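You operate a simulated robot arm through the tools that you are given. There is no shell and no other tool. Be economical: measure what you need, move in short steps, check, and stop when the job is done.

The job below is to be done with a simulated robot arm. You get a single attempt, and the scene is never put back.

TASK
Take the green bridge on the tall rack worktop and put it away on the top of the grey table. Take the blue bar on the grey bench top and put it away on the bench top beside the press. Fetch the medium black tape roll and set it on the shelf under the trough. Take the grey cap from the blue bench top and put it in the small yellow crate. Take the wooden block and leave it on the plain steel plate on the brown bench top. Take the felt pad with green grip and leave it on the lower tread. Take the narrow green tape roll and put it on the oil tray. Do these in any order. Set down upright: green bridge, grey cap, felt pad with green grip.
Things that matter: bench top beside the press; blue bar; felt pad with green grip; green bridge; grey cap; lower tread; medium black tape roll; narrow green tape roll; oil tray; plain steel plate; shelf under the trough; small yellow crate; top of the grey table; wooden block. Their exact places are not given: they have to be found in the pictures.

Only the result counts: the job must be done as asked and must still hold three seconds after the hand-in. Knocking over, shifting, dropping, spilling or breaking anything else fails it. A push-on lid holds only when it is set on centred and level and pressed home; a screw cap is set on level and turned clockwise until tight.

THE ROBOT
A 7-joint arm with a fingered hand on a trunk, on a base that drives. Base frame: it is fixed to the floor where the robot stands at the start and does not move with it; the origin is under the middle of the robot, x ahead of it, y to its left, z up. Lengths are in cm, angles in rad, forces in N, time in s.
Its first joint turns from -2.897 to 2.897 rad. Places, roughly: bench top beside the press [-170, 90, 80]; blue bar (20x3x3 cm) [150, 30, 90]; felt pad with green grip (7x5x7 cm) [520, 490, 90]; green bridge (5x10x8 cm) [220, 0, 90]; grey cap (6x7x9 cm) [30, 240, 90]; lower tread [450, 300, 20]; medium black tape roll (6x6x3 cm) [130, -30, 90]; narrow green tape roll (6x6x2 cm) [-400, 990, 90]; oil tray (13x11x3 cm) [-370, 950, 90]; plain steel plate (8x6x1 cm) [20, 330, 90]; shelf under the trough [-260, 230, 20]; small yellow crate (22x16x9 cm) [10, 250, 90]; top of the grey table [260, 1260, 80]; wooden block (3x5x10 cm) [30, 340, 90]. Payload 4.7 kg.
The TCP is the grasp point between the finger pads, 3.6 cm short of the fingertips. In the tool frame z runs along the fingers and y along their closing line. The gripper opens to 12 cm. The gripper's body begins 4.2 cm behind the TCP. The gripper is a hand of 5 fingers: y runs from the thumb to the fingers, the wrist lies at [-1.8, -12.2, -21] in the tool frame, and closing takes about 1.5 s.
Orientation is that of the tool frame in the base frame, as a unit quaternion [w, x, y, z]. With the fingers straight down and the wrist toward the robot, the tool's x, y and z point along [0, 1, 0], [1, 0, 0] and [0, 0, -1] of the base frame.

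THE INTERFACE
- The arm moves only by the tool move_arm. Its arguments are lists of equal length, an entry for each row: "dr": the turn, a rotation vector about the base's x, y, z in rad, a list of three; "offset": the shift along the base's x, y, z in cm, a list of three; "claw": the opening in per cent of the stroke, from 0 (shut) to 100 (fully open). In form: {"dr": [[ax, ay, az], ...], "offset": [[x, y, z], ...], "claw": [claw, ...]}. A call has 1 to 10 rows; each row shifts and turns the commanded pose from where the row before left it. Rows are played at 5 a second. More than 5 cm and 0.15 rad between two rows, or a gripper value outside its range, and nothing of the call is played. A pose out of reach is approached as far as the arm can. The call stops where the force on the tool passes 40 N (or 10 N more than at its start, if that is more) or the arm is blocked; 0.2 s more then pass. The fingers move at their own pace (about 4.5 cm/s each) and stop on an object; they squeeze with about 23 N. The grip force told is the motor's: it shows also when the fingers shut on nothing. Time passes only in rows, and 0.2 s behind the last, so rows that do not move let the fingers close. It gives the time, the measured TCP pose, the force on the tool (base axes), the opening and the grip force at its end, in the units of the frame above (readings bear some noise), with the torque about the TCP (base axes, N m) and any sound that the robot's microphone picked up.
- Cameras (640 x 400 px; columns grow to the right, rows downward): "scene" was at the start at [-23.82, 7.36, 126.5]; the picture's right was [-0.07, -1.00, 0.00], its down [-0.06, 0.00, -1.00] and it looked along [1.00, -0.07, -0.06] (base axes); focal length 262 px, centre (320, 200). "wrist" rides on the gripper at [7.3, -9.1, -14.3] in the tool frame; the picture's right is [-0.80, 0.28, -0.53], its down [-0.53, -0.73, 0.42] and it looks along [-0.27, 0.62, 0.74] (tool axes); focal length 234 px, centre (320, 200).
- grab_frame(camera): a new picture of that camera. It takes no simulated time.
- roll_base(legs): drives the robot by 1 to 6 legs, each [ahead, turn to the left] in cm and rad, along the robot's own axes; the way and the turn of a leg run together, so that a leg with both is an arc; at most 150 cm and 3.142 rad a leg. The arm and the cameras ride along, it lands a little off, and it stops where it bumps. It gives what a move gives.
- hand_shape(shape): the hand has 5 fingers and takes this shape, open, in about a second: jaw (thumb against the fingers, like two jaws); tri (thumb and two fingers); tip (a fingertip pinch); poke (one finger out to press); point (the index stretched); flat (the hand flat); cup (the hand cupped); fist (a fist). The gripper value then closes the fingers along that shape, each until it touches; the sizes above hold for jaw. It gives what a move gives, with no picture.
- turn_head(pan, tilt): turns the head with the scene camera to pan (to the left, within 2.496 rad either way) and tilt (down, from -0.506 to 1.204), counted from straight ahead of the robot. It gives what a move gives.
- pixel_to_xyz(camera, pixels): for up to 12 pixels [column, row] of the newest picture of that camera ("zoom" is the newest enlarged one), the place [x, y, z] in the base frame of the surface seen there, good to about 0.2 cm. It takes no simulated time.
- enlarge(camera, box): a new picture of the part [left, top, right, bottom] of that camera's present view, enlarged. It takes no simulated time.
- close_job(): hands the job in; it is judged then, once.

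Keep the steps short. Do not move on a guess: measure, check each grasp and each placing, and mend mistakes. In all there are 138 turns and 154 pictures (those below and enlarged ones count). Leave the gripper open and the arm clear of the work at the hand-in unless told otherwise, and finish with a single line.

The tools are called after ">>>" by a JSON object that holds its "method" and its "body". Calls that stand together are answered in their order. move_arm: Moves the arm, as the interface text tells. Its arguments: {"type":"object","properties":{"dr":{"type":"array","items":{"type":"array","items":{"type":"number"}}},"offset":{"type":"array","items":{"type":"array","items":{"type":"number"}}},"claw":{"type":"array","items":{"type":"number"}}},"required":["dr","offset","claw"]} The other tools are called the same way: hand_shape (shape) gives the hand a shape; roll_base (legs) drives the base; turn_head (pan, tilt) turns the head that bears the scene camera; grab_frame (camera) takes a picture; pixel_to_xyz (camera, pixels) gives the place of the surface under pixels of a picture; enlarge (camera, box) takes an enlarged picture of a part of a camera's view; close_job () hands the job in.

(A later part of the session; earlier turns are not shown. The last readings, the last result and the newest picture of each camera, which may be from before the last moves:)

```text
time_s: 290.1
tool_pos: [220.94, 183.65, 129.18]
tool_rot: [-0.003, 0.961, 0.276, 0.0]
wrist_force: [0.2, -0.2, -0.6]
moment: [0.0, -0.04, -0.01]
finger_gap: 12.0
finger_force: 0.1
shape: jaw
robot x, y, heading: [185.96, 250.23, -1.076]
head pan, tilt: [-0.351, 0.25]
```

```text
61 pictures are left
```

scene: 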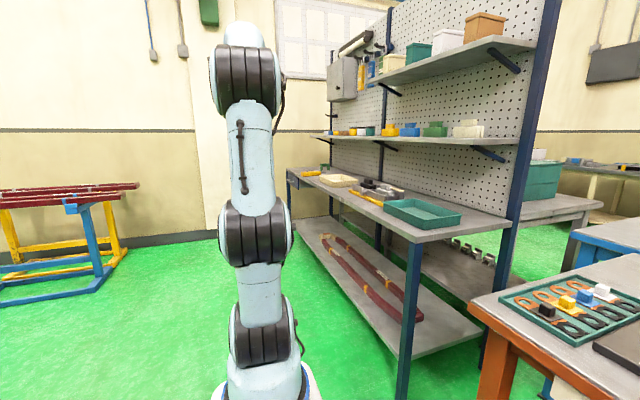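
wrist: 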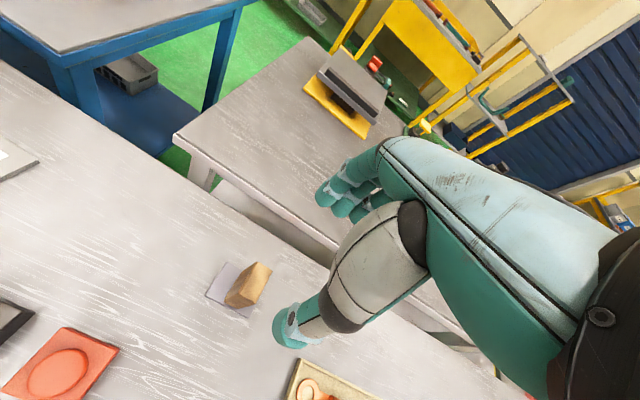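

>>> {"method": "enlarge", "body": {"camera": "scene", "box": [270, 100, 530, 260]}}

>>> {"method": "pixel_to_xyz", "body": {"camera": "zoom", "pixels": [[60, 185], [345, 355], [300, 225], [135, 165], [150, 97], [560, 120], [520, 290], [110, 195], [400, 280], [45, 165], [235, 205], [330, 395]]}}

```text
2.46 times, centred on (400, 180) of scene
```

zoom: 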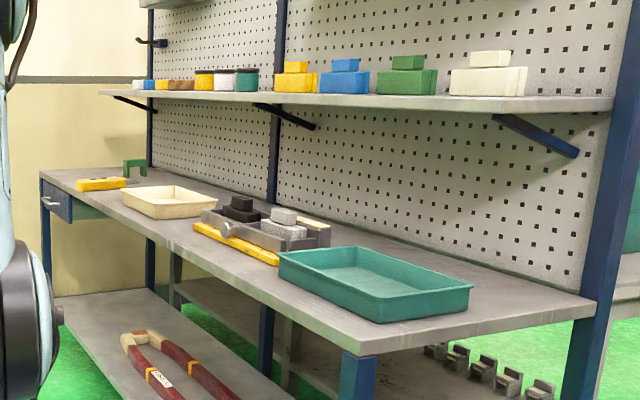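

```text
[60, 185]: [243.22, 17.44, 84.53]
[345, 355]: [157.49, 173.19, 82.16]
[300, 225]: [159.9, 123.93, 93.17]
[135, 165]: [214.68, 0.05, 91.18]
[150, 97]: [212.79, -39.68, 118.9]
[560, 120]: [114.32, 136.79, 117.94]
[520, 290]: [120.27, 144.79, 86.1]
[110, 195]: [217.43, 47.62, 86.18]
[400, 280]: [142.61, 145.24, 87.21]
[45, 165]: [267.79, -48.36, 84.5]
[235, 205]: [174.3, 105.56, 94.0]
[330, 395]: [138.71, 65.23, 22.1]
```

>>> {"method": "pixel_to_xyz", "body": {"camera": "scene", "pixels": [[97, 292], [125, 258], [140, 185], [200, 235], [150, 240]]}}

>>> {"method": "pixel_to_xyz", "body": {"camera": "zoom", "pixels": [[128, 163], [142, 163], [126, 175], [145, 172], [100, 183], [180, 200]]}}

```text
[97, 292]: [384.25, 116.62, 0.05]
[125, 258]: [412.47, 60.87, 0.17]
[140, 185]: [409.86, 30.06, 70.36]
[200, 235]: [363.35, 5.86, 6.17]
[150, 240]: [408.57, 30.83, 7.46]
```

```text
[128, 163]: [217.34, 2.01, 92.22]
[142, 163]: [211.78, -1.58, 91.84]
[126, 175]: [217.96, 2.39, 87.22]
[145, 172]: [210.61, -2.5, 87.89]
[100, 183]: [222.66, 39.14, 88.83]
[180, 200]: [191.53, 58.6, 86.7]
```

>>> {"method": "roll_base", "body": {"legs": [[111, 0], [111, 0], [0, -1.565], [10, 0]]}}

>>> {"method": "grab_frame", "body": {"camera": "wrist"}}

>>> {"method": "turn_head", "body": {"pan": 0.25, "tilt": 0.4}}

>>> {"method": "grab_frame", "body": {"camera": "scene"}}

```text
time_s: 300.9
tool_pos: [333.28, -2.85, 129.61]
tool_rot: [-0.002, 0.955, 0.295, 0.0]
wrist_force: [-10.8, 19.5, -7.1]
moment: [0.14, -0.01, -0.13]
finger_gap: 11.73
finger_force: 0.0
shape: jaw
robot x, y, heading: [295.89, 62.36, -1.033]
head pan, tilt: [-0.351, 0.25]
stopped in leg 2: the force on the tool passed its limit at 45 N (the readings are from after the stop); the commanded pose is now the measured one
```

```text
59 pictures are left
```

wrist: 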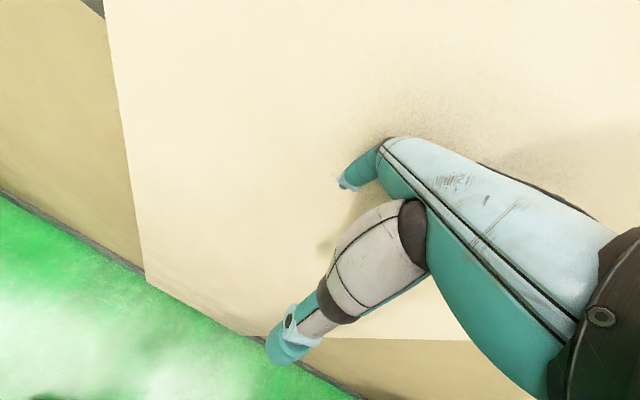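

```text
time_s: 301.9
tool_pos: [333.35, -3.05, 129.6]
tool_rot: [-0.001, 0.956, 0.294, 0.0]
wrist_force: [-13.1, 24.2, -5.5]
moment: [0.07, 0.01, -0.34]
finger_gap: 11.71
finger_force: 0.1
shape: jaw
robot x, y, heading: [295.84, 62.26, -1.032]
head pan, tilt: [0.25, 0.4]
```

```text
58 pictures are left
```

scene: 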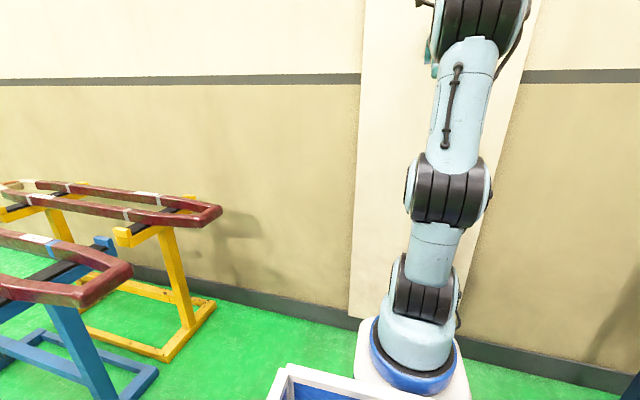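

The hand touched the end wall; I back off 8 cm, then turn to the rack.

>>> {"method": "roll_base", "body": {"legs": [[-8, 0], [0, -1.608], [15, 0]]}}

>>> {"method": "turn_head", "body": {"pan": 0.3, "tilt": 0.4}}

>>> {"method": "grab_frame", "body": {"camera": "scene"}}

>>> {"method": "grab_frame", "body": {"camera": "wrist"}}

```text
time_s: 307.8
tool_pos: [213.12, 24.63, 129.39]
tool_rot: [-0.001, 0.881, -0.473, 0.001]
wrist_force: [0.3, 0.6, -0.1]
moment: [0.01, -0.02, 0.02]
finger_gap: 11.98
finger_force: 0.1
shape: jaw
robot x, y, heading: [278.67, 61.5, -2.619]
head pan, tilt: [0.25, 0.4]
```

```text
time_s: 308.4
tool_pos: [213.06, 24.71, 129.59]
tool_rot: [-0.001, 0.881, -0.473, 0.002]
wrist_force: [-0.5, 0.5, -0.6]
moment: [0.0, -0.02, 0.03]
finger_gap: 12.0
finger_force: 0.1
shape: jaw
robot x, y, heading: [279.15, 61.32, -2.609]
head pan, tilt: [0.3, 0.4]
```

```text
57 pictures are left
```

scene: 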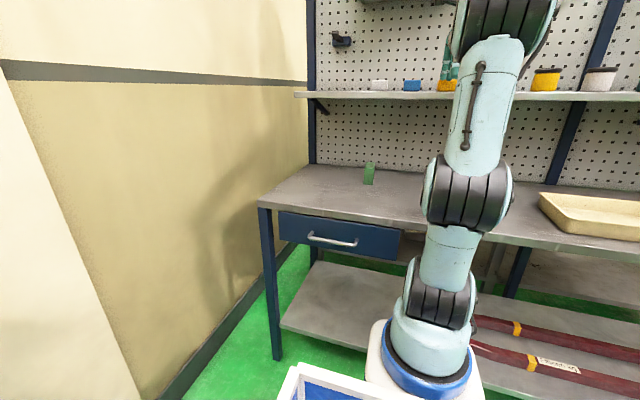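

```text
56 pictures are left
```

wrist: 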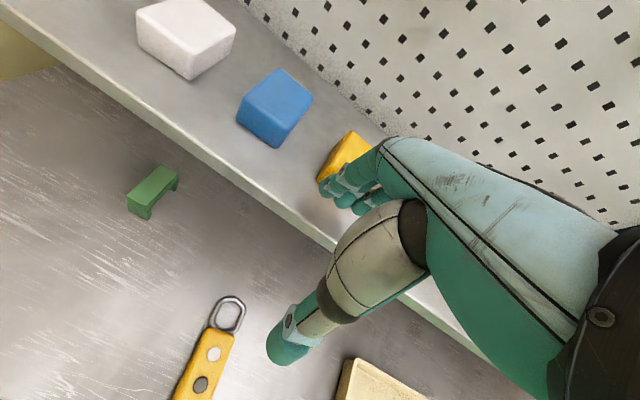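

>>> {"method": "enlarge", "body": {"camera": "wrist", "box": [90, 130, 250, 240]}}

>>> {"method": "pixel_to_xyz", "body": {"camera": "wrist", "pixels": [[161, 168], [178, 177], [128, 196], [147, 207], [153, 187], [177, 188], [146, 216], [128, 209], [240, 210], [120, 110], [345, 140], [160, 230]]}}

```text
3.64 times, centred on (170, 185) of wrist
```

zoom: 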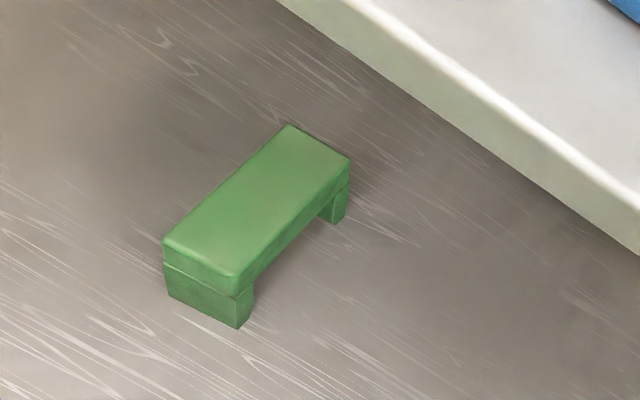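

```text
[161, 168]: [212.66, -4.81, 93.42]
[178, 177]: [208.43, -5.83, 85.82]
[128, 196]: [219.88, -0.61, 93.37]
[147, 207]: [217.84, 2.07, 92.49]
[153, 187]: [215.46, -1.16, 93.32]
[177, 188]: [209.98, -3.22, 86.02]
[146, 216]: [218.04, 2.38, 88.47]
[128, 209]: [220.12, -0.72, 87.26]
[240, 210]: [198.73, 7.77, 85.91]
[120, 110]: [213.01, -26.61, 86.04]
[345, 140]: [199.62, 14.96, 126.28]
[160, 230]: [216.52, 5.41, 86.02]
```

Bridge centre ≈(215.2,-1.4), top 93.4, width ~3.5 across the t-direction. I turn the tool 90° while moving above it.

>>> {"method": "move_arm", "body": {"dr": [[0, 0, 0.15], [0, 0, 0.15], [0, 0, 0.15], [0, 0, 0.15], [0, 0, 0.15], [0, 0, 0.15], [0, 0, 0.15], [0, 0, 0.15], [0, 0, 0.15], [0, 0, 0.15]], "offset": [[2, 0.5, 0], [2, 0.5, 0], [-0.22, -3.39, -2], [-0.22, -3.39, -2], [-0.22, -3.39, -2], [-0.22, -3.39, -2], [-0.22, -3.39, -2], [-0.22, -3.39, -2], [-0.22, -3.39, -2], [-0.22, -3.39, -2]], "claw": [100, 100, 100, 100, 70, 70, 70, 70, 70, 70]}}

>>> {"method": "grab_frame", "body": {"camera": "wrist"}}

```text
time_s: 309.6
tool_pos: [216.42, 17.51, 125.84]
tool_rot: [0.008, 0.988, -0.153, -0.009]
wrist_force: [-3.6, -0.5, 13.6]
moment: [-0.74, 0.42, -0.15]
finger_gap: 8.97
finger_force: 0.0
shape: jaw
robot x, y, heading: [278.79, 61.17, -2.614]
head pan, tilt: [0.3, 0.4]
stopped in row 5: the force on the tool passed its limit at 60 N (the readings are from after the stop); the commanded pose is now the measured one
```

```text
54 pictures are left
```

wrist: 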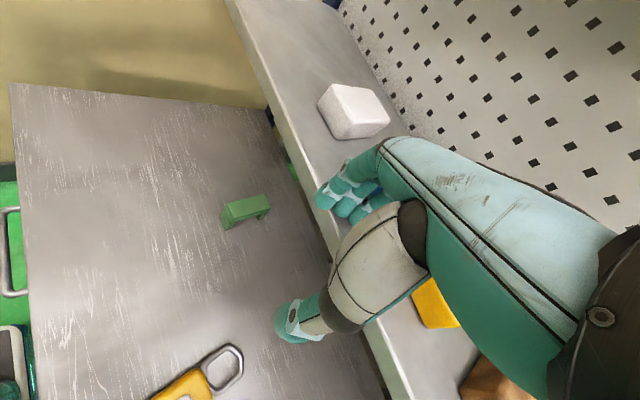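

Something was touched (60 N). I check with the scene camera and measure the shelf edge.

>>> {"method": "pixel_to_xyz", "body": {"camera": "wrist", "pixels": [[262, 80], [305, 190], [380, 340], [275, 70], [335, 240], [350, 110], [425, 285], [230, 205], [255, 205]]}}

>>> {"method": "turn_head", "body": {"pan": 0.15, "tilt": 0.15}}

>>> {"method": "enlarge", "body": {"camera": "scene", "box": [220, 80, 540, 280]}}

```text
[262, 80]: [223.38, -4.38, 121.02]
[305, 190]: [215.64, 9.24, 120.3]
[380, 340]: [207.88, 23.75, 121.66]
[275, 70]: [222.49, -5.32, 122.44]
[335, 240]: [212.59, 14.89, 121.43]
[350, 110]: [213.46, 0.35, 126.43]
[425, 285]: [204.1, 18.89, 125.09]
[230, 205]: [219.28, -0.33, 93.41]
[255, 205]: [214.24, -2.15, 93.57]
```

```text
time_s: 310.3
tool_pos: [216.34, 17.47, 125.85]
tool_rot: [0.008, 0.988, -0.153, -0.008]
wrist_force: [-4.4, -1.1, 22.2]
moment: [-1.22, 0.75, -0.14]
finger_gap: 8.62
finger_force: 0.0
shape: jaw
robot x, y, heading: [278.75, 61.34, -2.616]
head pan, tilt: [0.15, 0.15]
```

```text
2.00 times, centred on (380, 180) of scene
```

zoom: 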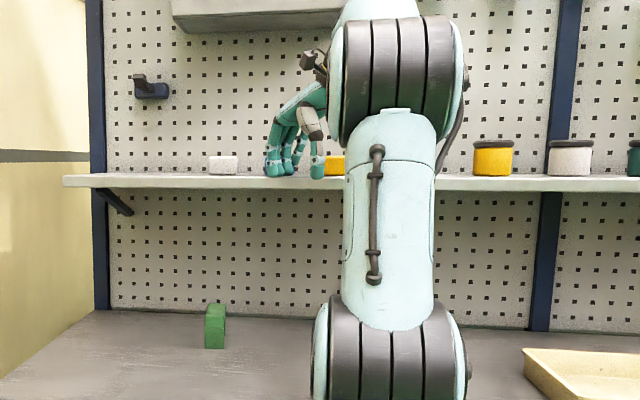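

The shelf edge is at n≈194, z≈122 – the bridge is under it. I lift the hand off and away from the shelf.

>>> {"method": "move_arm", "body": {"dr": [[0, 0, 0], [0, 0, 0], [0, 0, 0], [0, 0, 0], [0, 0, 0]], "offset": [[0, 0, 3], [1, 0.5, 3], [4, 2.2, 0], [4, 2.2, 0], [4, 2.2, 0]], "claw": [70, 70, 70, 70, 70]}}

>>> {"method": "grab_frame", "body": {"camera": "wrist"}}

>>> {"method": "enlarge", "body": {"camera": "scene", "box": [220, 80, 540, 280]}}

```text
time_s: 311.5
tool_pos: [229.36, 24.25, 131.1]
tool_rot: [0.006, 0.988, -0.152, -0.006]
wrist_force: [-0.4, -0.8, -0.5]
moment: [0.01, -0.11, 0.04]
finger_gap: 8.43
finger_force: 0.0
shape: jaw
robot x, y, heading: [278.58, 61.23, -2.615]
head pan, tilt: [0.15, 0.15]
```

```text
52 pictures are left
```

wrist: 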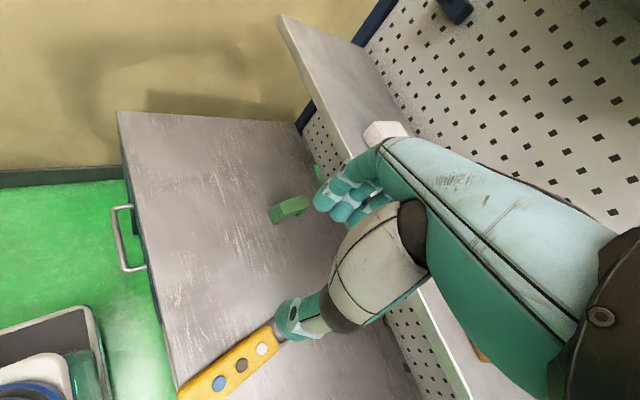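

```text
2.00 times, centred on (380, 180) of scene
```

zoom: 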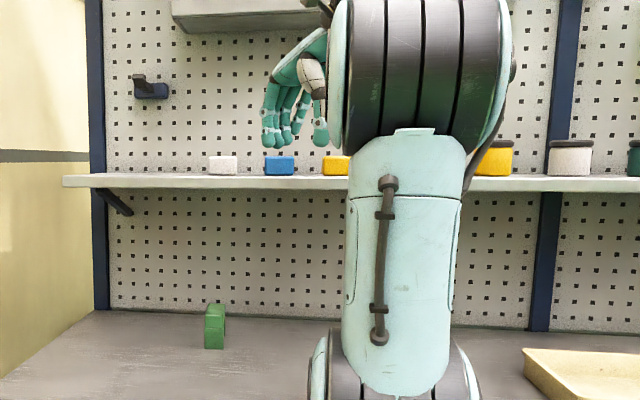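

All shelf boxes are still in line. I back off 25 cm and set the tool: yaw for gripping across the bridge's width and a 45° forward tilt so the hand stays outside the shelf.

>>> {"method": "roll_base", "body": {"legs": [[-25, 0]]}}

>>> {"method": "move_arm", "body": {"dr": [[0, 0, 0.139], [0, 0, 0.139], [0, 0, 0.139], [0, 0, 0.139], [0, 0, 0.139], [0, 0, 0.14]], "offset": [[0, -1, 0], [-1, -2, 0], [-1.5, -2.5, -1], [-1.5, -2.5, -1], [-1.5, -2.5, -1.5], [-1.5, -2.5, -1.5]], "claw": [70, 70, 70, 70, 70, 70]}}

>>> {"method": "move_arm", "body": {"dr": [[-0.066, 0.113, 0], [-0.066, 0.113, 0], [-0.066, 0.113, 0], [-0.066, 0.113, 0], [-0.066, 0.113, 0], [-0.066, 0.114, 0]], "offset": [[-1.7, -2.4, -2.4], [-1.7, -2.4, -2.4], [-1.7, -2.4, -2.4], [-1.7, -2.4, -2.4], [-1.7, -2.4, -2.4], [-1.7, -2.4, -2.4]], "claw": [70, 70, 70, 70, 70, 70]}}

>>> {"method": "grab_frame", "body": {"camera": "wrist"}}

```text
time_s: 313.4
tool_pos: [251.53, 36.87, 131.23]
tool_rot: [0.007, 0.989, -0.149, -0.007]
wrist_force: [0.7, 0.1, -0.4]
moment: [0.0, 0.01, 0.01]
finger_gap: 8.42
finger_force: 0.2
shape: jaw
robot x, y, heading: [300.6, 73.82, -2.613]
head pan, tilt: [0.15, 0.15]
```

```text
time_s: 314.8
tool_pos: [244.46, 24.01, 126.34]
tool_rot: [0.009, 0.964, 0.265, -0.005]
wrist_force: [1.4, 0.8, 1.3]
moment: [-0.07, 0.09, -0.04]
finger_gap: 8.44
finger_force: 0.0
shape: jaw
robot x, y, heading: [300.6, 73.72, -2.61]
head pan, tilt: [0.15, 0.15]
```

```text
time_s: 316.1
tool_pos: [234.44, 9.38, 112.17]
tool_rot: [0.107, 0.887, 0.246, -0.375]
wrist_force: [0.6, 0.6, 0.5]
moment: [-0.01, -0.04, 0.0]
finger_gap: 8.43
finger_force: 0.1
shape: jaw
robot x, y, heading: [300.53, 73.87, -2.616]
head pan, tilt: [0.15, 0.15]
```

```text
50 pictures are left
```

wrist: 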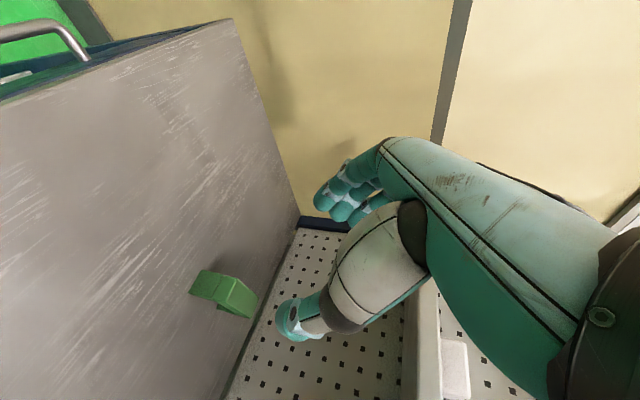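

>>> {"method": "pixel_to_xyz", "body": {"camera": "wrist", "pixels": [[203, 275], [193, 290], [238, 280], [225, 305], [252, 300], [245, 314], [215, 290], [238, 297]]}}

>>> {"method": "enlarge", "body": {"camera": "wrist", "box": [140, 220, 340, 360]}}

```text
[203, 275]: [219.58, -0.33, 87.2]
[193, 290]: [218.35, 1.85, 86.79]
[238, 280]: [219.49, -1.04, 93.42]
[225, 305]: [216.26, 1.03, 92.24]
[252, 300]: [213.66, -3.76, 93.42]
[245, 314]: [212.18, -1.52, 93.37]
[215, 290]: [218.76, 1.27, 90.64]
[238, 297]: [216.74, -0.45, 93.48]
```

```text
2.86 times, centred on (240, 290) of wrist
```

zoom: 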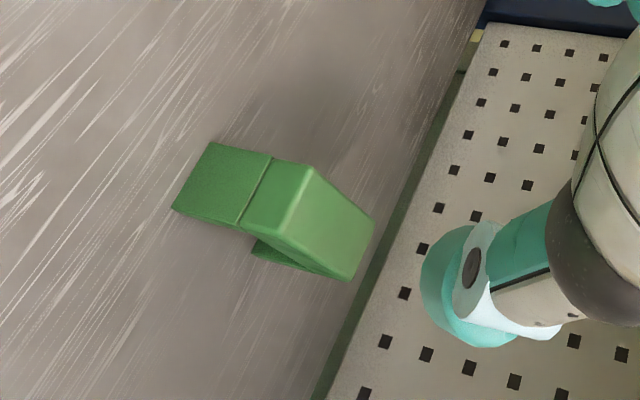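

>>> {"method": "move_arm", "body": {"dr": [[0, 0, 0], [0, 0, 0], [0, 0, 0], [0, 0, 0]], "offset": [[-2.92, -1.63, -3.45], [-2.92, -1.63, -3.45], [-2.92, -1.63, -3.45], [-2.92, -1.63, -3.45]], "claw": [60, 60, 60, 60]}}

>>> {"method": "grab_frame", "body": {"camera": "wrist"}}

```text
time_s: 317.1
tool_pos: [222.82, 3.0, 98.31]
tool_rot: [0.107, 0.887, 0.245, -0.375]
wrist_force: [0.3, 1.1, 2.7]
moment: [0.04, -0.07, -0.01]
finger_gap: 7.23
finger_force: 0.0
shape: jaw
robot x, y, heading: [300.63, 73.81, -2.617]
head pan, tilt: [0.15, 0.15]
```

```text
48 pictures are left
```

wrist: 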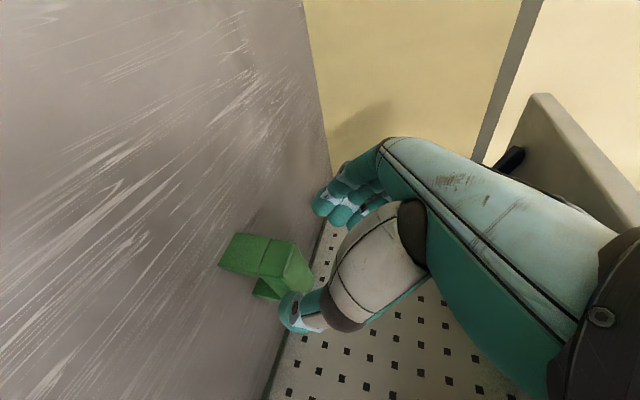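

>>> {"method": "move_arm", "body": {"dr": [[0, 0, 0], [0, 0, 0], [0, 0, 0], [0, 0, 0], [0, 0, 0], [0, 0, 0], [0, 0, 0]], "offset": [[-2.92, -1.63, -3.45], [-2.92, -1.7, -3.4], [0, 0, 0], [0, 0, 0], [0, 0, 0], [0, 0, 0], [0, 0, 0]], "claw": [60, 60, 10, 10, 10, 10, 10]}}

>>> {"method": "grab_frame", "body": {"camera": "wrist"}}

```text
time_s: 318.8
tool_pos: [216.73, -0.46, 91.23]
tool_rot: [0.107, 0.888, 0.246, -0.374]
wrist_force: [-0.7, 0.1, 0.6]
moment: [0.0, -0.04, 0.01]
finger_gap: 2.94
finger_force: 22.4
shape: jaw
robot x, y, heading: [300.91, 74.34, -2.619]
head pan, tilt: [0.15, 0.15]
```

```text
47 pictures are left
```

wrist: 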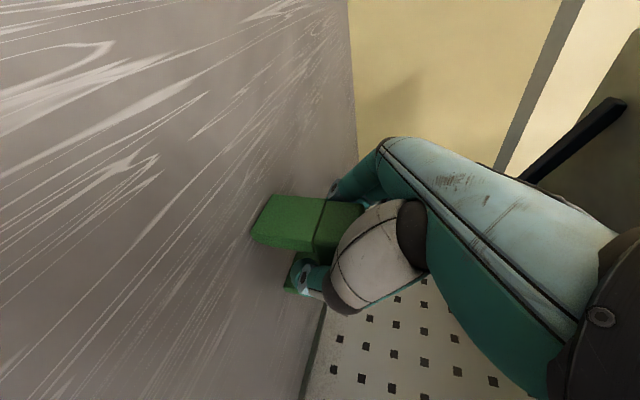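

Bridge gripped (gap 2.9). Retreat along the approach line and then to a carrying pose.

>>> {"method": "move_arm", "body": {"dr": [[0, 0, 0], [0, 0, 0], [0, 0, 0], [0, 0, 0], [0, 0, 0], [0, 0, 0], [0, 0, 0]], "offset": [[0, 0, 1.5], [2.92, 1.63, 3.2], [2.92, 1.63, 3.45], [2.92, 1.63, 3.45], [2.92, 1.63, 3.45], [2.92, 1.63, 3.45], [2.92, 1.63, 3]], "claw": [10, 10, 10, 10, 10, 10, 10]}}

>>> {"method": "move_arm", "body": {"dr": [[0, 0, 0], [0, 0, 0], [0, 0, 0], [0, 0, 0], [0, 0, 0], [0, 0, 0], [0, 0, 0], [0, 0, 0]], "offset": [[0.72, 3.74, 1], [0.72, 3.74, 1], [0.72, 3.74, 1], [0.72, 3.74, 1], [0.72, 3.74, 1], [0.72, 3.74, 1], [0.72, 3.74, 1], [0.72, 3.74, 1]], "claw": [10, 10, 10, 10, 10, 10, 10, 10]}}

>>> {"method": "turn_head", "body": {"pan": 0, "tilt": 0.3}}

>>> {"method": "grab_frame", "body": {"camera": "scene"}}

```text
time_s: 320.4
tool_pos: [234.14, 9.29, 112.89]
tool_rot: [0.107, 0.889, 0.246, -0.371]
wrist_force: [-1.3, -0.4, -4.7]
moment: [0.04, -0.03, 0.0]
finger_gap: 2.94
finger_force: 23.1
shape: jaw
robot x, y, heading: [300.45, 73.74, -2.615]
head pan, tilt: [0.15, 0.15]
```

```text
time_s: 322.1
tool_pos: [240.01, 39.06, 120.89]
tool_rot: [0.107, 0.888, 0.246, -0.373]
wrist_force: [-0.5, -0.2, -2.7]
moment: [0.01, -0.03, 0.0]
finger_gap: 2.94
finger_force: 23.5
shape: jaw
robot x, y, heading: [300.61, 73.89, -2.612]
head pan, tilt: [0.15, 0.15]
```

```text
time_s: 322.9
tool_pos: [240.09, 39.18, 120.85]
tool_rot: [0.108, 0.888, 0.247, -0.373]
wrist_force: [-0.4, -0.2, -2.5]
moment: [0.0, -0.06, -0.01]
finger_gap: 2.92
finger_force: 23.4
shape: jaw
robot x, y, heading: [300.47, 73.99, -2.615]
head pan, tilt: [0.0, 0.3]
```

```text
46 pictures are left
```

scene: 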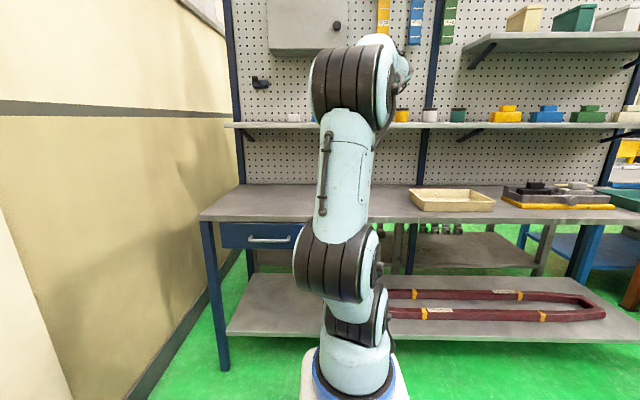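

>>> {"method": "roll_base", "body": {"legs": [[0, -1.577], [150, 0], [100, 0]]}}

```text
time_s: 338.9
tool_pos: [136.34, 348.7, 120.92]
tool_rot: [-0.185, 0.806, -0.447, -0.341]
wrist_force: [0.4, -0.1, -2.0]
moment: [-0.07, -0.03, 0.02]
finger_gap: 2.9
finger_force: 22.8
shape: jaw
robot x, y, heading: [172.14, 288.86, 2.12]
head pan, tilt: [0.0, 0.3]
```

>>> {"method": "roll_base", "body": {"legs": [[0, -0.045], [150, 0], [130, 0]]}}

>>> {"method": "turn_head", "body": {"pan": -0.7, "tilt": 0.1}}

>>> {"method": "grab_frame", "body": {"camera": "scene"}}

```text
time_s: 352.9
tool_pos: [12.78, 601.54, 120.81]
tool_rot: [-0.203, 0.781, -0.489, -0.331]
wrist_force: [-0.2, -0.2, -2.5]
moment: [-0.04, 0.0, 0.03]
finger_gap: 2.86
finger_force: 23.1
shape: jaw
robot x, y, heading: [42.41, 537.97, 2.009]
head pan, tilt: [0.0, 0.3]
```

```text
time_s: 353.9
tool_pos: [12.83, 601.5, 120.94]
tool_rot: [-0.203, 0.781, -0.488, -0.332]
wrist_force: [-1.2, 0.7, -1.4]
moment: [-0.09, 0.01, -0.03]
finger_gap: 2.89
finger_force: 23.0
shape: jaw
robot x, y, heading: [42.21, 537.95, 2.01]
head pan, tilt: [-0.7, 0.099]
```

```text
45 pictures are left
```

scene: 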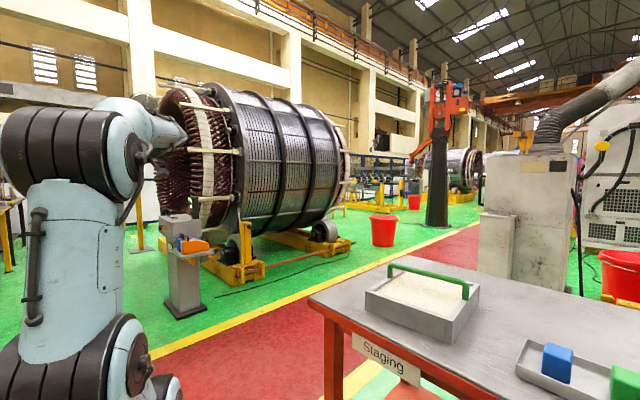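

>>> {"method": "pixel_to_xyz", "body": {"camera": "scene", "pixels": [[383, 247], [437, 225], [345, 250], [260, 282], [185, 315], [415, 209], [395, 200], [360, 205], [430, 240], [300, 260], [470, 200]]}}

>>> {"method": "enlarge", "body": {"camera": "scene", "box": [320, 130, 520, 260]}}

```text
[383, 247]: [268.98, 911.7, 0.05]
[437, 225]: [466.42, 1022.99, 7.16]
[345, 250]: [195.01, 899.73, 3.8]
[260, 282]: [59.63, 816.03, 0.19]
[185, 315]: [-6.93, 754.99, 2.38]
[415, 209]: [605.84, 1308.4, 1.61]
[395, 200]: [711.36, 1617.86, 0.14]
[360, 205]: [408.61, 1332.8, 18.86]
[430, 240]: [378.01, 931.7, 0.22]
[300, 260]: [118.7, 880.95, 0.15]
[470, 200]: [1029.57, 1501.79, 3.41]
```

```text
3.08 times, centred on (420, 195) of scene
```

zoom: 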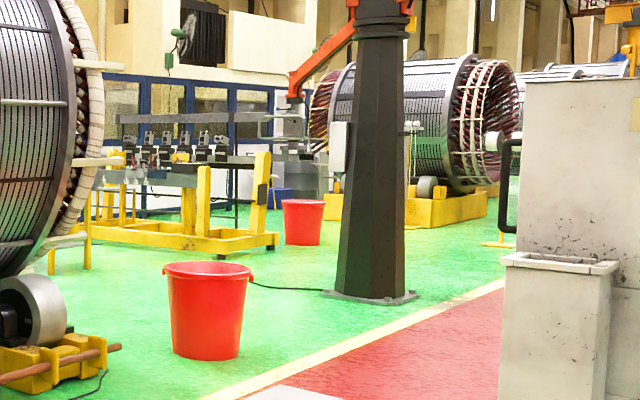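

Way: along the walkway past the rotor, then left between the red bucket (269,912) and the black column (466,1023).

>>> {"method": "roll_base", "body": {"legs": [[127, 0], [0, -1.51], [150, 0], [150, 0], [97, 0]]}}

>>> {"method": "turn_head", "body": {"pan": 1.2, "tilt": 0.15}}

>>> {"method": "grab_frame", "body": {"camera": "scene"}}

```text
time_s: 382.6
tool_pos: [410.72, 854.45, 120.91]
tool_rot: [0.379, -0.19, 0.902, 0.084]
wrist_force: [0.6, 0.4, -2.7]
moment: [-0.02, 0.04, 0.01]
finger_gap: 2.88
finger_force: 23.0
shape: jaw
robot x, y, heading: [346.41, 827.26, 0.403]
head pan, tilt: [-0.7, 0.099]
```

```text
time_s: 384.4
tool_pos: [410.77, 854.36, 120.94]
tool_rot: [0.379, -0.19, 0.902, 0.085]
wrist_force: [-0.3, 0.6, -1.9]
moment: [-0.02, 0.04, -0.01]
finger_gap: 2.85
finger_force: 23.2
shape: jaw
robot x, y, heading: [346.36, 827.03, 0.41]
head pan, tilt: [1.201, 0.15]
```

```text
43 pictures are left
```

scene: 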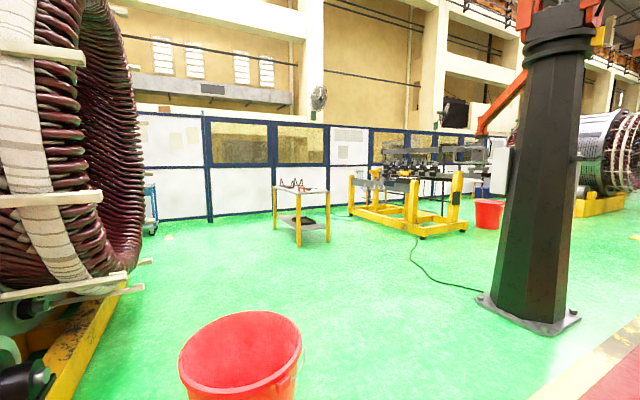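

>>> {"method": "pixel_to_xyz", "body": {"camera": "scene", "pixels": [[275, 190], [328, 192], [302, 196], [298, 247], [328, 242], [275, 228], [300, 330], [320, 300], [420, 238], [350, 216], [285, 340]]}}

>>> {"method": "enlarge", "body": {"camera": "scene", "box": [240, 160, 360, 240]}}

```text
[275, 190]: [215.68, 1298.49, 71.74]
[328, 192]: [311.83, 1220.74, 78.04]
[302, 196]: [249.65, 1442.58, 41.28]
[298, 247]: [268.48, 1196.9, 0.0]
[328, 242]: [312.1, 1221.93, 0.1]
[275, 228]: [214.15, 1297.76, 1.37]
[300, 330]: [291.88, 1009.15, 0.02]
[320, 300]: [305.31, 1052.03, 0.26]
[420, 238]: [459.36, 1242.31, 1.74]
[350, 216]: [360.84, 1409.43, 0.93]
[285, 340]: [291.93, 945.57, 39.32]
```

```text
5.00 times, centred on (300, 200) of scene
```

zoom: 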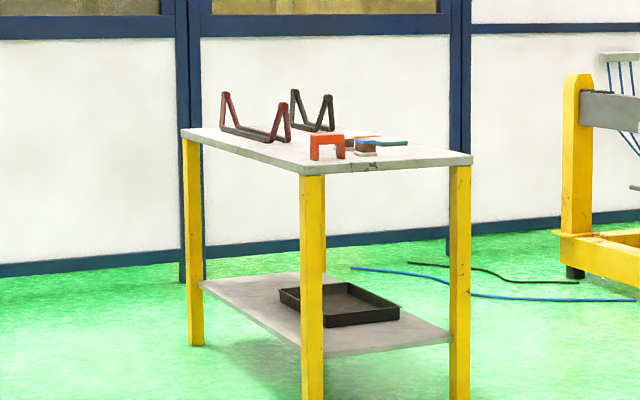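

The grey table has corners (268,1197), (312,1222), (214,1298), top z 78. I drive round the bucket to its short near side.

>>> {"method": "roll_base", "body": {"legs": [[0, 0.929], [126, 0], [0, 0.506], [111, 0], [95, 0], [0, 0.226]]}}

>>> {"method": "turn_head", "body": {"pan": 0.0, "tilt": 0.35}}

>>> {"method": "grab_frame", "body": {"camera": "scene"}}

```text
time_s: 405.1
tool_pos: [283.95, 1207.65, 120.93]
tool_rot: [-0.193, 0.794, -0.468, -0.336]
wrist_force: [0.2, 0.0, -3.2]
moment: [-0.01, -0.02, -0.02]
finger_gap: 2.88
finger_force: 23.5
shape: jaw
robot x, y, heading: [317.1, 1145.95, 2.066]
head pan, tilt: [1.201, 0.15]
```

```text
time_s: 406.5
tool_pos: [283.88, 1207.7, 120.83]
tool_rot: [-0.193, 0.795, -0.467, -0.336]
wrist_force: [0.3, -0.9, -2.8]
moment: [-0.04, -0.02, -0.04]
finger_gap: 2.85
finger_force: 23.1
shape: jaw
robot x, y, heading: [316.94, 1146.04, 2.062]
head pan, tilt: [0.0, 0.351]
```

```text
41 pictures are left
```

scene: 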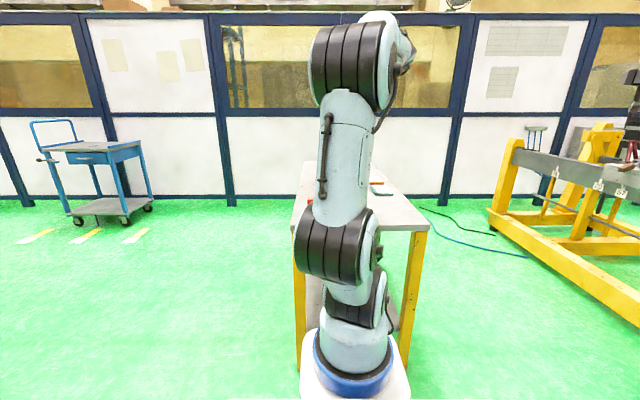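

>>> {"method": "enlarge", "body": {"camera": "scene", "box": [280, 150, 460, 260]}}

>>> {"method": "pixel_to_xyz", "body": {"camera": "scene", "pixels": [[425, 226], [395, 205], [378, 183], [372, 193], [405, 195], [385, 222], [390, 212]]}}

>>> {"method": "grab_frame", "body": {"camera": "wrist"}}

```text
3.56 times, centred on (370, 205) of scene
```

zoom: 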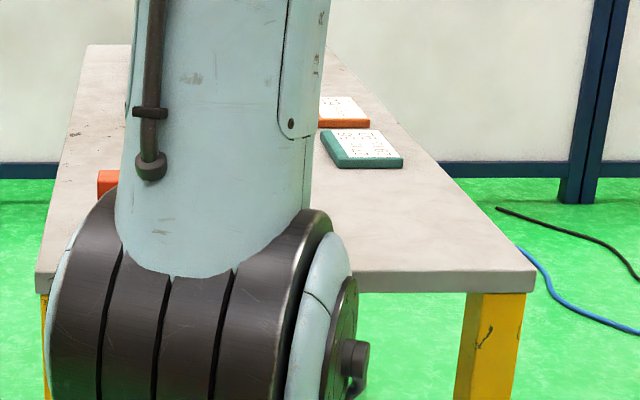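

```text
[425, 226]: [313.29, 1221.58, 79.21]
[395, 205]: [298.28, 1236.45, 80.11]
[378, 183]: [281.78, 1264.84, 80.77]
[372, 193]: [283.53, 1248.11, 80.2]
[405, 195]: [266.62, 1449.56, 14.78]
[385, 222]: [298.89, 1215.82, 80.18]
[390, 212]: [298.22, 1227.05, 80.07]
```

```text
39 pictures are left
```

wrist: 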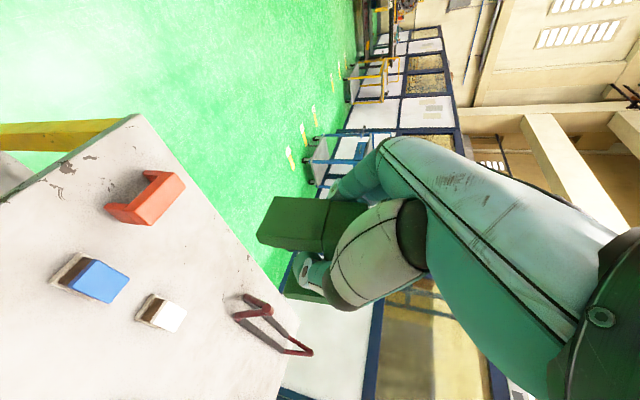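

>>> {"method": "move_arm", "body": {"dr": [[0, 0, 0], [0, 0, 0], [0, 0, 0], [0, 0, 0], [0, 0, 0], [0, 0, 0], [0, 0, 0], [0, 0, 0], [0, 0, 0], [0, 0, 0]], "offset": [[2.68, 3, -1.5], [2.68, 3, -1.5], [2.68, 3, -1.5], [2.68, 3, -1.5], [2.68, 3, -1.5], [0, 0, -5], [0, 0, -5], [0, 0, -5], [0, 0, -5], [0, 0, -3]], "claw": [10, 10, 10, 10, 10, 10, 10, 10, 10, 10]}}

>>> {"method": "grab_frame", "body": {"camera": "wrist"}}

>>> {"method": "enlarge", "body": {"camera": "scene", "box": [280, 120, 480, 260]}}

```text
time_s: 408.7
tool_pos: [297.24, 1222.47, 90.46]
tool_rot: [-0.193, 0.794, -0.468, -0.337]
wrist_force: [0.4, 0.2, -1.3]
moment: [-0.08, -0.01, -0.02]
finger_gap: 2.86
finger_force: 23.3
shape: jaw
robot x, y, heading: [317.1, 1146.04, 2.066]
head pan, tilt: [0.0, 0.351]
```

```text
38 pictures are left
```

wrist: 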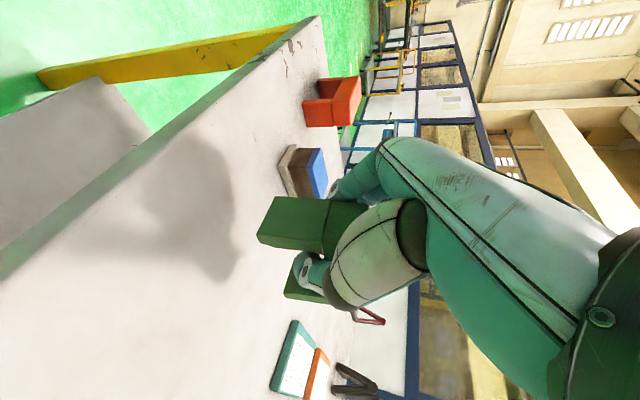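

```text
2.86 times, centred on (380, 190) of scene
```

zoom: 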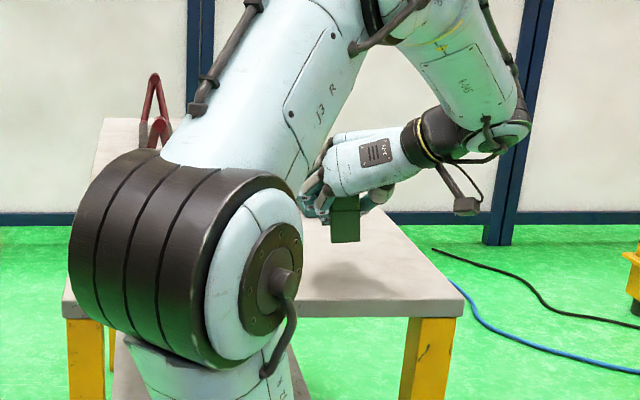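

>>> {"method": "pixel_to_xyz", "body": {"camera": "wrist", "pixels": [[300, 190], [290, 155], [318, 165], [285, 360], [310, 120], [200, 260]]}}

>>> {"method": "move_arm", "body": {"dr": [[0, 0, 0], [0, 0, 0], [0, 0, 0], [0, 0, 0]], "offset": [[0, 0, -2.5], [0, 0, -1.5], [0, 0, -0.7], [0, 0, 0]], "claw": [10, 10, 10, 10]}}

```text
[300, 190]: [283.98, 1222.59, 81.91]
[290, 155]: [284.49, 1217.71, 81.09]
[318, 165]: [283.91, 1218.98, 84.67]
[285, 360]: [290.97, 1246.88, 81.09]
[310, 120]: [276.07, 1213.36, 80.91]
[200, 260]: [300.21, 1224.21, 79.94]
```

```text
time_s: 409.7
tool_pos: [297.22, 1222.69, 85.8]
tool_rot: [-0.194, 0.794, -0.467, -0.336]
wrist_force: [0.0, 0.5, -2.2]
moment: [-0.03, -0.04, -0.01]
finger_gap: 2.82
finger_force: 23.2
shape: jaw
robot x, y, heading: [316.67, 1145.94, 2.069]
head pan, tilt: [0.0, 0.351]
```

>>> {"method": "move_arm", "body": {"dr": [[0, 0, 0], [0, 0, 0], [0, 0, 0]], "offset": [[0, 0, -0.4], [0, 0, -0.2], [0, 0, 0]], "claw": [10, 10, 10]}}

```text
time_s: 410.5
tool_pos: [297.27, 1222.65, 85.2]
tool_rot: [-0.194, 0.794, -0.468, -0.337]
wrist_force: [-0.1, -0.4, -0.1]
moment: [0.04, 0.02, 0.0]
finger_gap: 2.85
finger_force: 23.1
shape: jaw
robot x, y, heading: [316.73, 1145.84, 2.067]
head pan, tilt: [0.0, 0.351]
```

>>> {"method": "move_arm", "body": {"dr": [[0, 0, 0], [0, 0, 0], [0, 0, 0], [0, 0, 0], [0, 0, 0], [0, 0, 0], [0, 0, 0], [0, 0, 0]], "offset": [[0, 0, -0.2], [0, 0, 0], [0, 0, 0], [0, 0, 0], [1.0, -1.9, 2.1], [1.4, -2.5, 2.8], [1.4, -2.5, 2.8], [1.4, -2.5, 2.8]], "claw": [10, 45, 45, 45, 45, 45, 45, 45]}}

>>> {"method": "grab_frame", "body": {"camera": "wrist"}}

```text
time_s: 412.3
tool_pos: [302.63, 1212.84, 95.25]
tool_rot: [-0.193, 0.794, -0.468, -0.336]
wrist_force: [-0.2, 0.0, 0.0]
moment: [0.03, 0.01, 0.03]
finger_gap: 5.35
finger_force: 0.1
shape: jaw
robot x, y, heading: [316.86, 1146.08, 2.064]
head pan, tilt: [0.0, 0.351]
```

```text
36 pictures are left
```

wrist: 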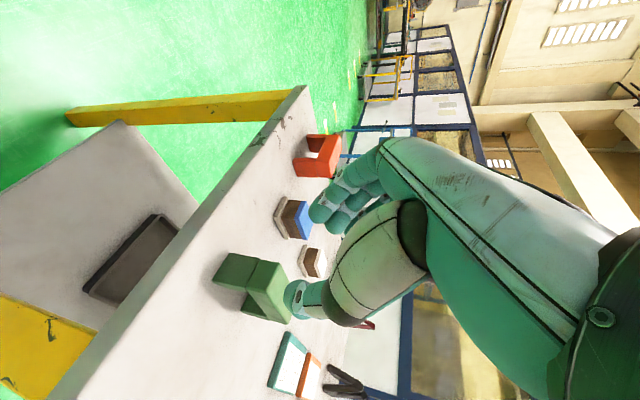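

Bridge stands upright on the table. Straighten and raise the tool, and look left for the next way.

>>> {"method": "move_arm", "body": {"dr": [[-0.115, -0.0623, 0], [-0.115, -0.0623, 0], [-0.115, -0.0623, 0], [-0.115, -0.0623, 0], [-0.115, -0.0623, 0], [-0.115, -0.0623, 0]], "offset": [[0.8, -1.4, 4.5], [0, 0, 5], [0, 0, 5], [0, 0, 5], [0, 0, 5], [0, 0, 5]], "claw": [100, 100, 100, 100, 100, 100]}}

>>> {"method": "move_arm", "body": {"dr": [[0, 0, -0.15], [0, 0, -0.15], [0, 0, -0.15], [0, 0, -0.15], [0, 0, -0.15], [0, 0, -0.15], [0, 0, -0.15], [0, 0, -0.15], [0, 0, -0.15], [0, 0, -0.15]], "offset": [[0, 0, 0], [0, 0, 0], [0, 0, 0], [0, 0, 0], [0, 0, 0], [0, 0, 0], [0, 0, 0], [0, 0, 0], [0, 0, 0], [0, 0, 0]], "claw": [100, 100, 100, 100, 100, 100, 100, 100, 100, 100]}}

>>> {"method": "turn_head", "body": {"pan": 1.4, "tilt": 0.1}}

>>> {"method": "grab_frame", "body": {"camera": "scene"}}

```text
time_s: 413.7
tool_pos: [303.31, 1211.33, 120.01]
tool_rot: [-0.009, 0.86, -0.509, -0.03]
wrist_force: [-1.2, 1.5, -1.4]
moment: [-0.1, -0.01, 0.02]
finger_gap: 11.98
finger_force: 0.0
shape: jaw
out of reach, approached as far as the arm can: row 6
robot x, y, heading: [316.69, 1145.79, 2.066]
head pan, tilt: [0.0, 0.351]
```

```text
time_s: 415.9
tool_pos: [303.49, 1211.39, 119.56]
tool_rot: [0.029, -0.282, 0.959, 0.016]
wrist_force: [0.3, -0.5, -0.4]
moment: [0.0, -0.01, 0.0]
finger_gap: 12.01
finger_force: 0.0
shape: jaw
robot x, y, heading: [316.44, 1146.06, 2.064]
head pan, tilt: [0.0, 0.351]
```

```text
time_s: 417.5
tool_pos: [303.41, 1211.18, 119.69]
tool_rot: [0.03, -0.283, 0.959, 0.016]
wrist_force: [0.1, 0.1, 0.3]
moment: [0.01, 0.02, -0.01]
finger_gap: 12.0
finger_force: 0.1
shape: jaw
robot x, y, heading: [316.91, 1145.87, 2.065]
head pan, tilt: [1.4, 0.099]
```

```text
35 pictures are left
```

scene: 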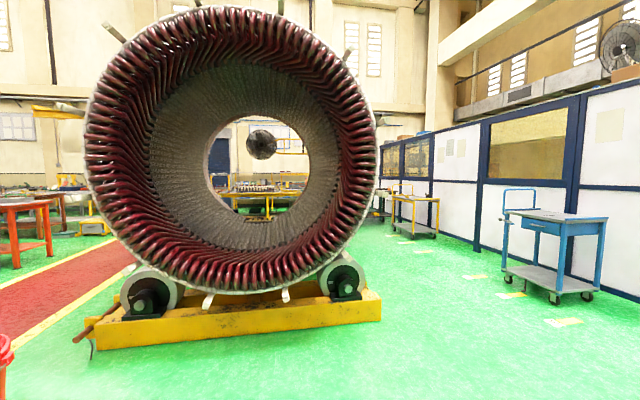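

>>> {"method": "pixel_to_xyz", "body": {"camera": "scene", "pixels": [[380, 318], [555, 300], [503, 270], [438, 235], [412, 238], [395, 222], [425, 252], [385, 215], [460, 250], [400, 200]]}}

>>> {"method": "enlarge", "body": {"camera": "scene", "box": [360, 150, 520, 280]}}

```text
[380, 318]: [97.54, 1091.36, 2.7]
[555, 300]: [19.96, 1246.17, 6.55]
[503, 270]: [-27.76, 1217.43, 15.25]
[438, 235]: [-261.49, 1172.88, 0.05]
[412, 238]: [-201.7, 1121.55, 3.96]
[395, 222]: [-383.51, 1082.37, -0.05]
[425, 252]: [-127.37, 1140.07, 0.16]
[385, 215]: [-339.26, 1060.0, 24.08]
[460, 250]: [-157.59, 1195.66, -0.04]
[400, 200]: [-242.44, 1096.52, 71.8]
```

```text
3.08 times, centred on (440, 215) of scene
```

zoom: 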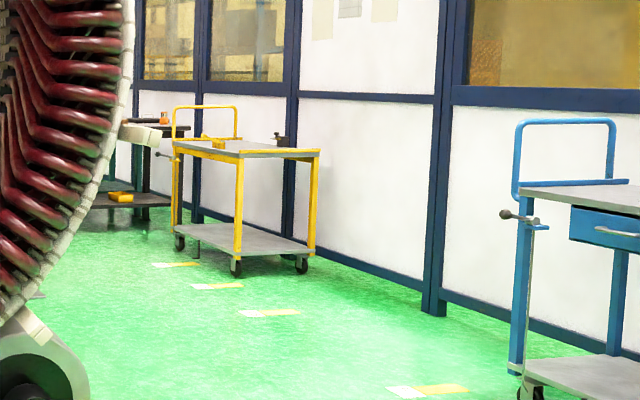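

Passage lies between rotor and trolleys at t≈995. I drive there in a dog-leg.

>>> {"method": "roll_base", "body": {"legs": [[0, 1.577], [108, 0], [0, -1.058], [150, 0], [0, 1.058]]}}

```text
time_s: 439.3
tool_pos: [30.7, 1186.25, 119.61]
tool_rot: [-0.011, 0.854, -0.52, -0.031]
wrist_force: [0.0, -1.4, -0.3]
moment: [0.01, -0.01, 0.01]
finger_gap: 12.01
finger_force: 0.0
shape: jaw
robot x, y, heading: [97.15, 1193.5, -2.741]
head pan, tilt: [1.4, 0.099]
```

>>> {"method": "roll_base", "body": {"legs": [[0, 0.11], [150, 0], [150, 0], [25, 0]]}}

>>> {"method": "turn_head", "body": {"pan": 0.1, "tilt": 0.3}}

>>> {"method": "grab_frame", "body": {"camera": "scene"}}

```text
time_s: 455.8
tool_pos: [-255.98, 1029.63, 119.62]
tool_rot: [-0.01, 0.873, -0.487, -0.031]
wrist_force: [0.2, 0.0, -0.1]
moment: [-0.02, 0.02, -0.01]
finger_gap: 11.96
finger_force: 0.0
shape: jaw
robot x, y, heading: [-190.17, 1041.76, -2.668]
head pan, tilt: [1.4, 0.099]
```

```text
time_s: 457.2
tool_pos: [-256.01, 1029.42, 119.59]
tool_rot: [-0.01, 0.873, -0.486, -0.032]
wrist_force: [-0.4, -0.2, 0.6]
moment: [0.03, 0.02, 0.01]
finger_gap: 11.99
finger_force: 0.0
shape: jaw
robot x, y, heading: [-190.3, 1041.82, -2.665]
head pan, tilt: [0.099, 0.3]
```

```text
33 pictures are left
```

scene: 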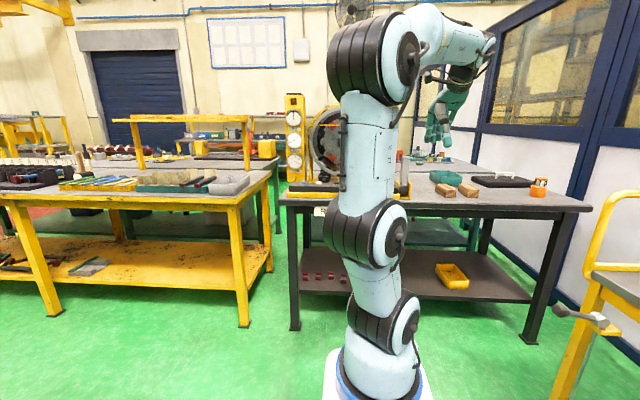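

>>> {"method": "pixel_to_xyz", "body": {"camera": "scene", "pixels": [[590, 208], [285, 198], [265, 268], [275, 175], [440, 160], [525, 342], [293, 328], [500, 205], [420, 162], [230, 205]]}}

>>> {"method": "enlarge", "body": {"camera": "scene", "box": [260, 80, 600, 230]}}

```text
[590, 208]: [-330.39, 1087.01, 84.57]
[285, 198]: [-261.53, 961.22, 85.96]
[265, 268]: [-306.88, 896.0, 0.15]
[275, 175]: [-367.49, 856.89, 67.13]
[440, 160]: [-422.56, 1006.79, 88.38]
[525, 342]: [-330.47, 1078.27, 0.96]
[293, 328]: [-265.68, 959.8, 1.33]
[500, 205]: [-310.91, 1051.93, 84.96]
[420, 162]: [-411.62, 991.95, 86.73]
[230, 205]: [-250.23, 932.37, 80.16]
```

```text
1.88 times, centred on (430, 155) of scene
```

zoom: 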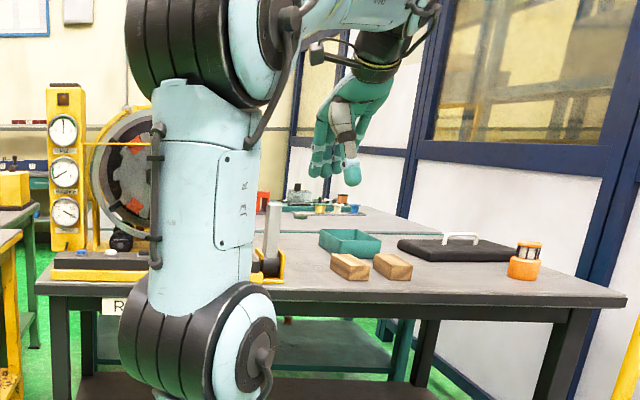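

The green table with tray/roll lies behind this bench, reachable only from the far side. I go round: down past the yellow table to the walkway, then left.

>>> {"method": "roll_base", "body": {"legs": [[38, 0], [0, 1.585], [150, 0], [150, 0], [110, 0], [0, -1.57]]}}

>>> {"method": "turn_head", "body": {"pan": -0.5, "tilt": 0.2}}

>>> {"method": "grab_frame", "body": {"camera": "scene"}}

```text
time_s: 486.7
tool_pos: [-101.64, 644.32, 119.66]
tool_rot: [-0.009, 0.873, -0.486, -0.032]
wrist_force: [0.2, 0.2, 0.0]
moment: [0.01, -0.01, 0.02]
finger_gap: 11.99
finger_force: 0.0
shape: jaw
robot x, y, heading: [-36.1, 656.59, -2.661]
head pan, tilt: [0.099, 0.3]
```

```text
time_s: 487.7
tool_pos: [-101.68, 644.37, 119.67]
tool_rot: [-0.01, 0.874, -0.485, -0.032]
wrist_force: [0.1, 0.2, -0.2]
moment: [0.01, 0.05, 0.01]
finger_gap: 11.98
finger_force: 0.1
shape: jaw
robot x, y, heading: [-36.27, 656.42, -2.66]
head pan, tilt: [-0.499, 0.201]
```

```text
31 pictures are left
```

scene: 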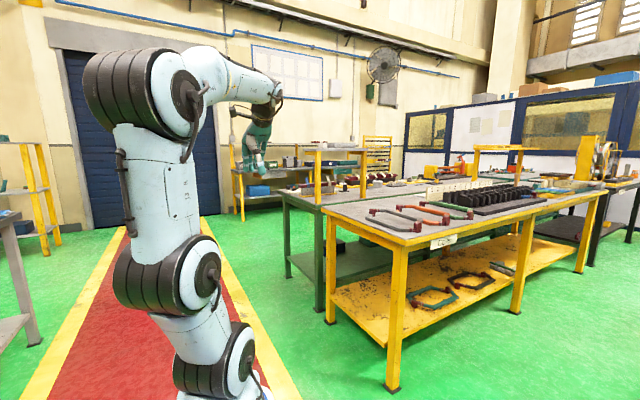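

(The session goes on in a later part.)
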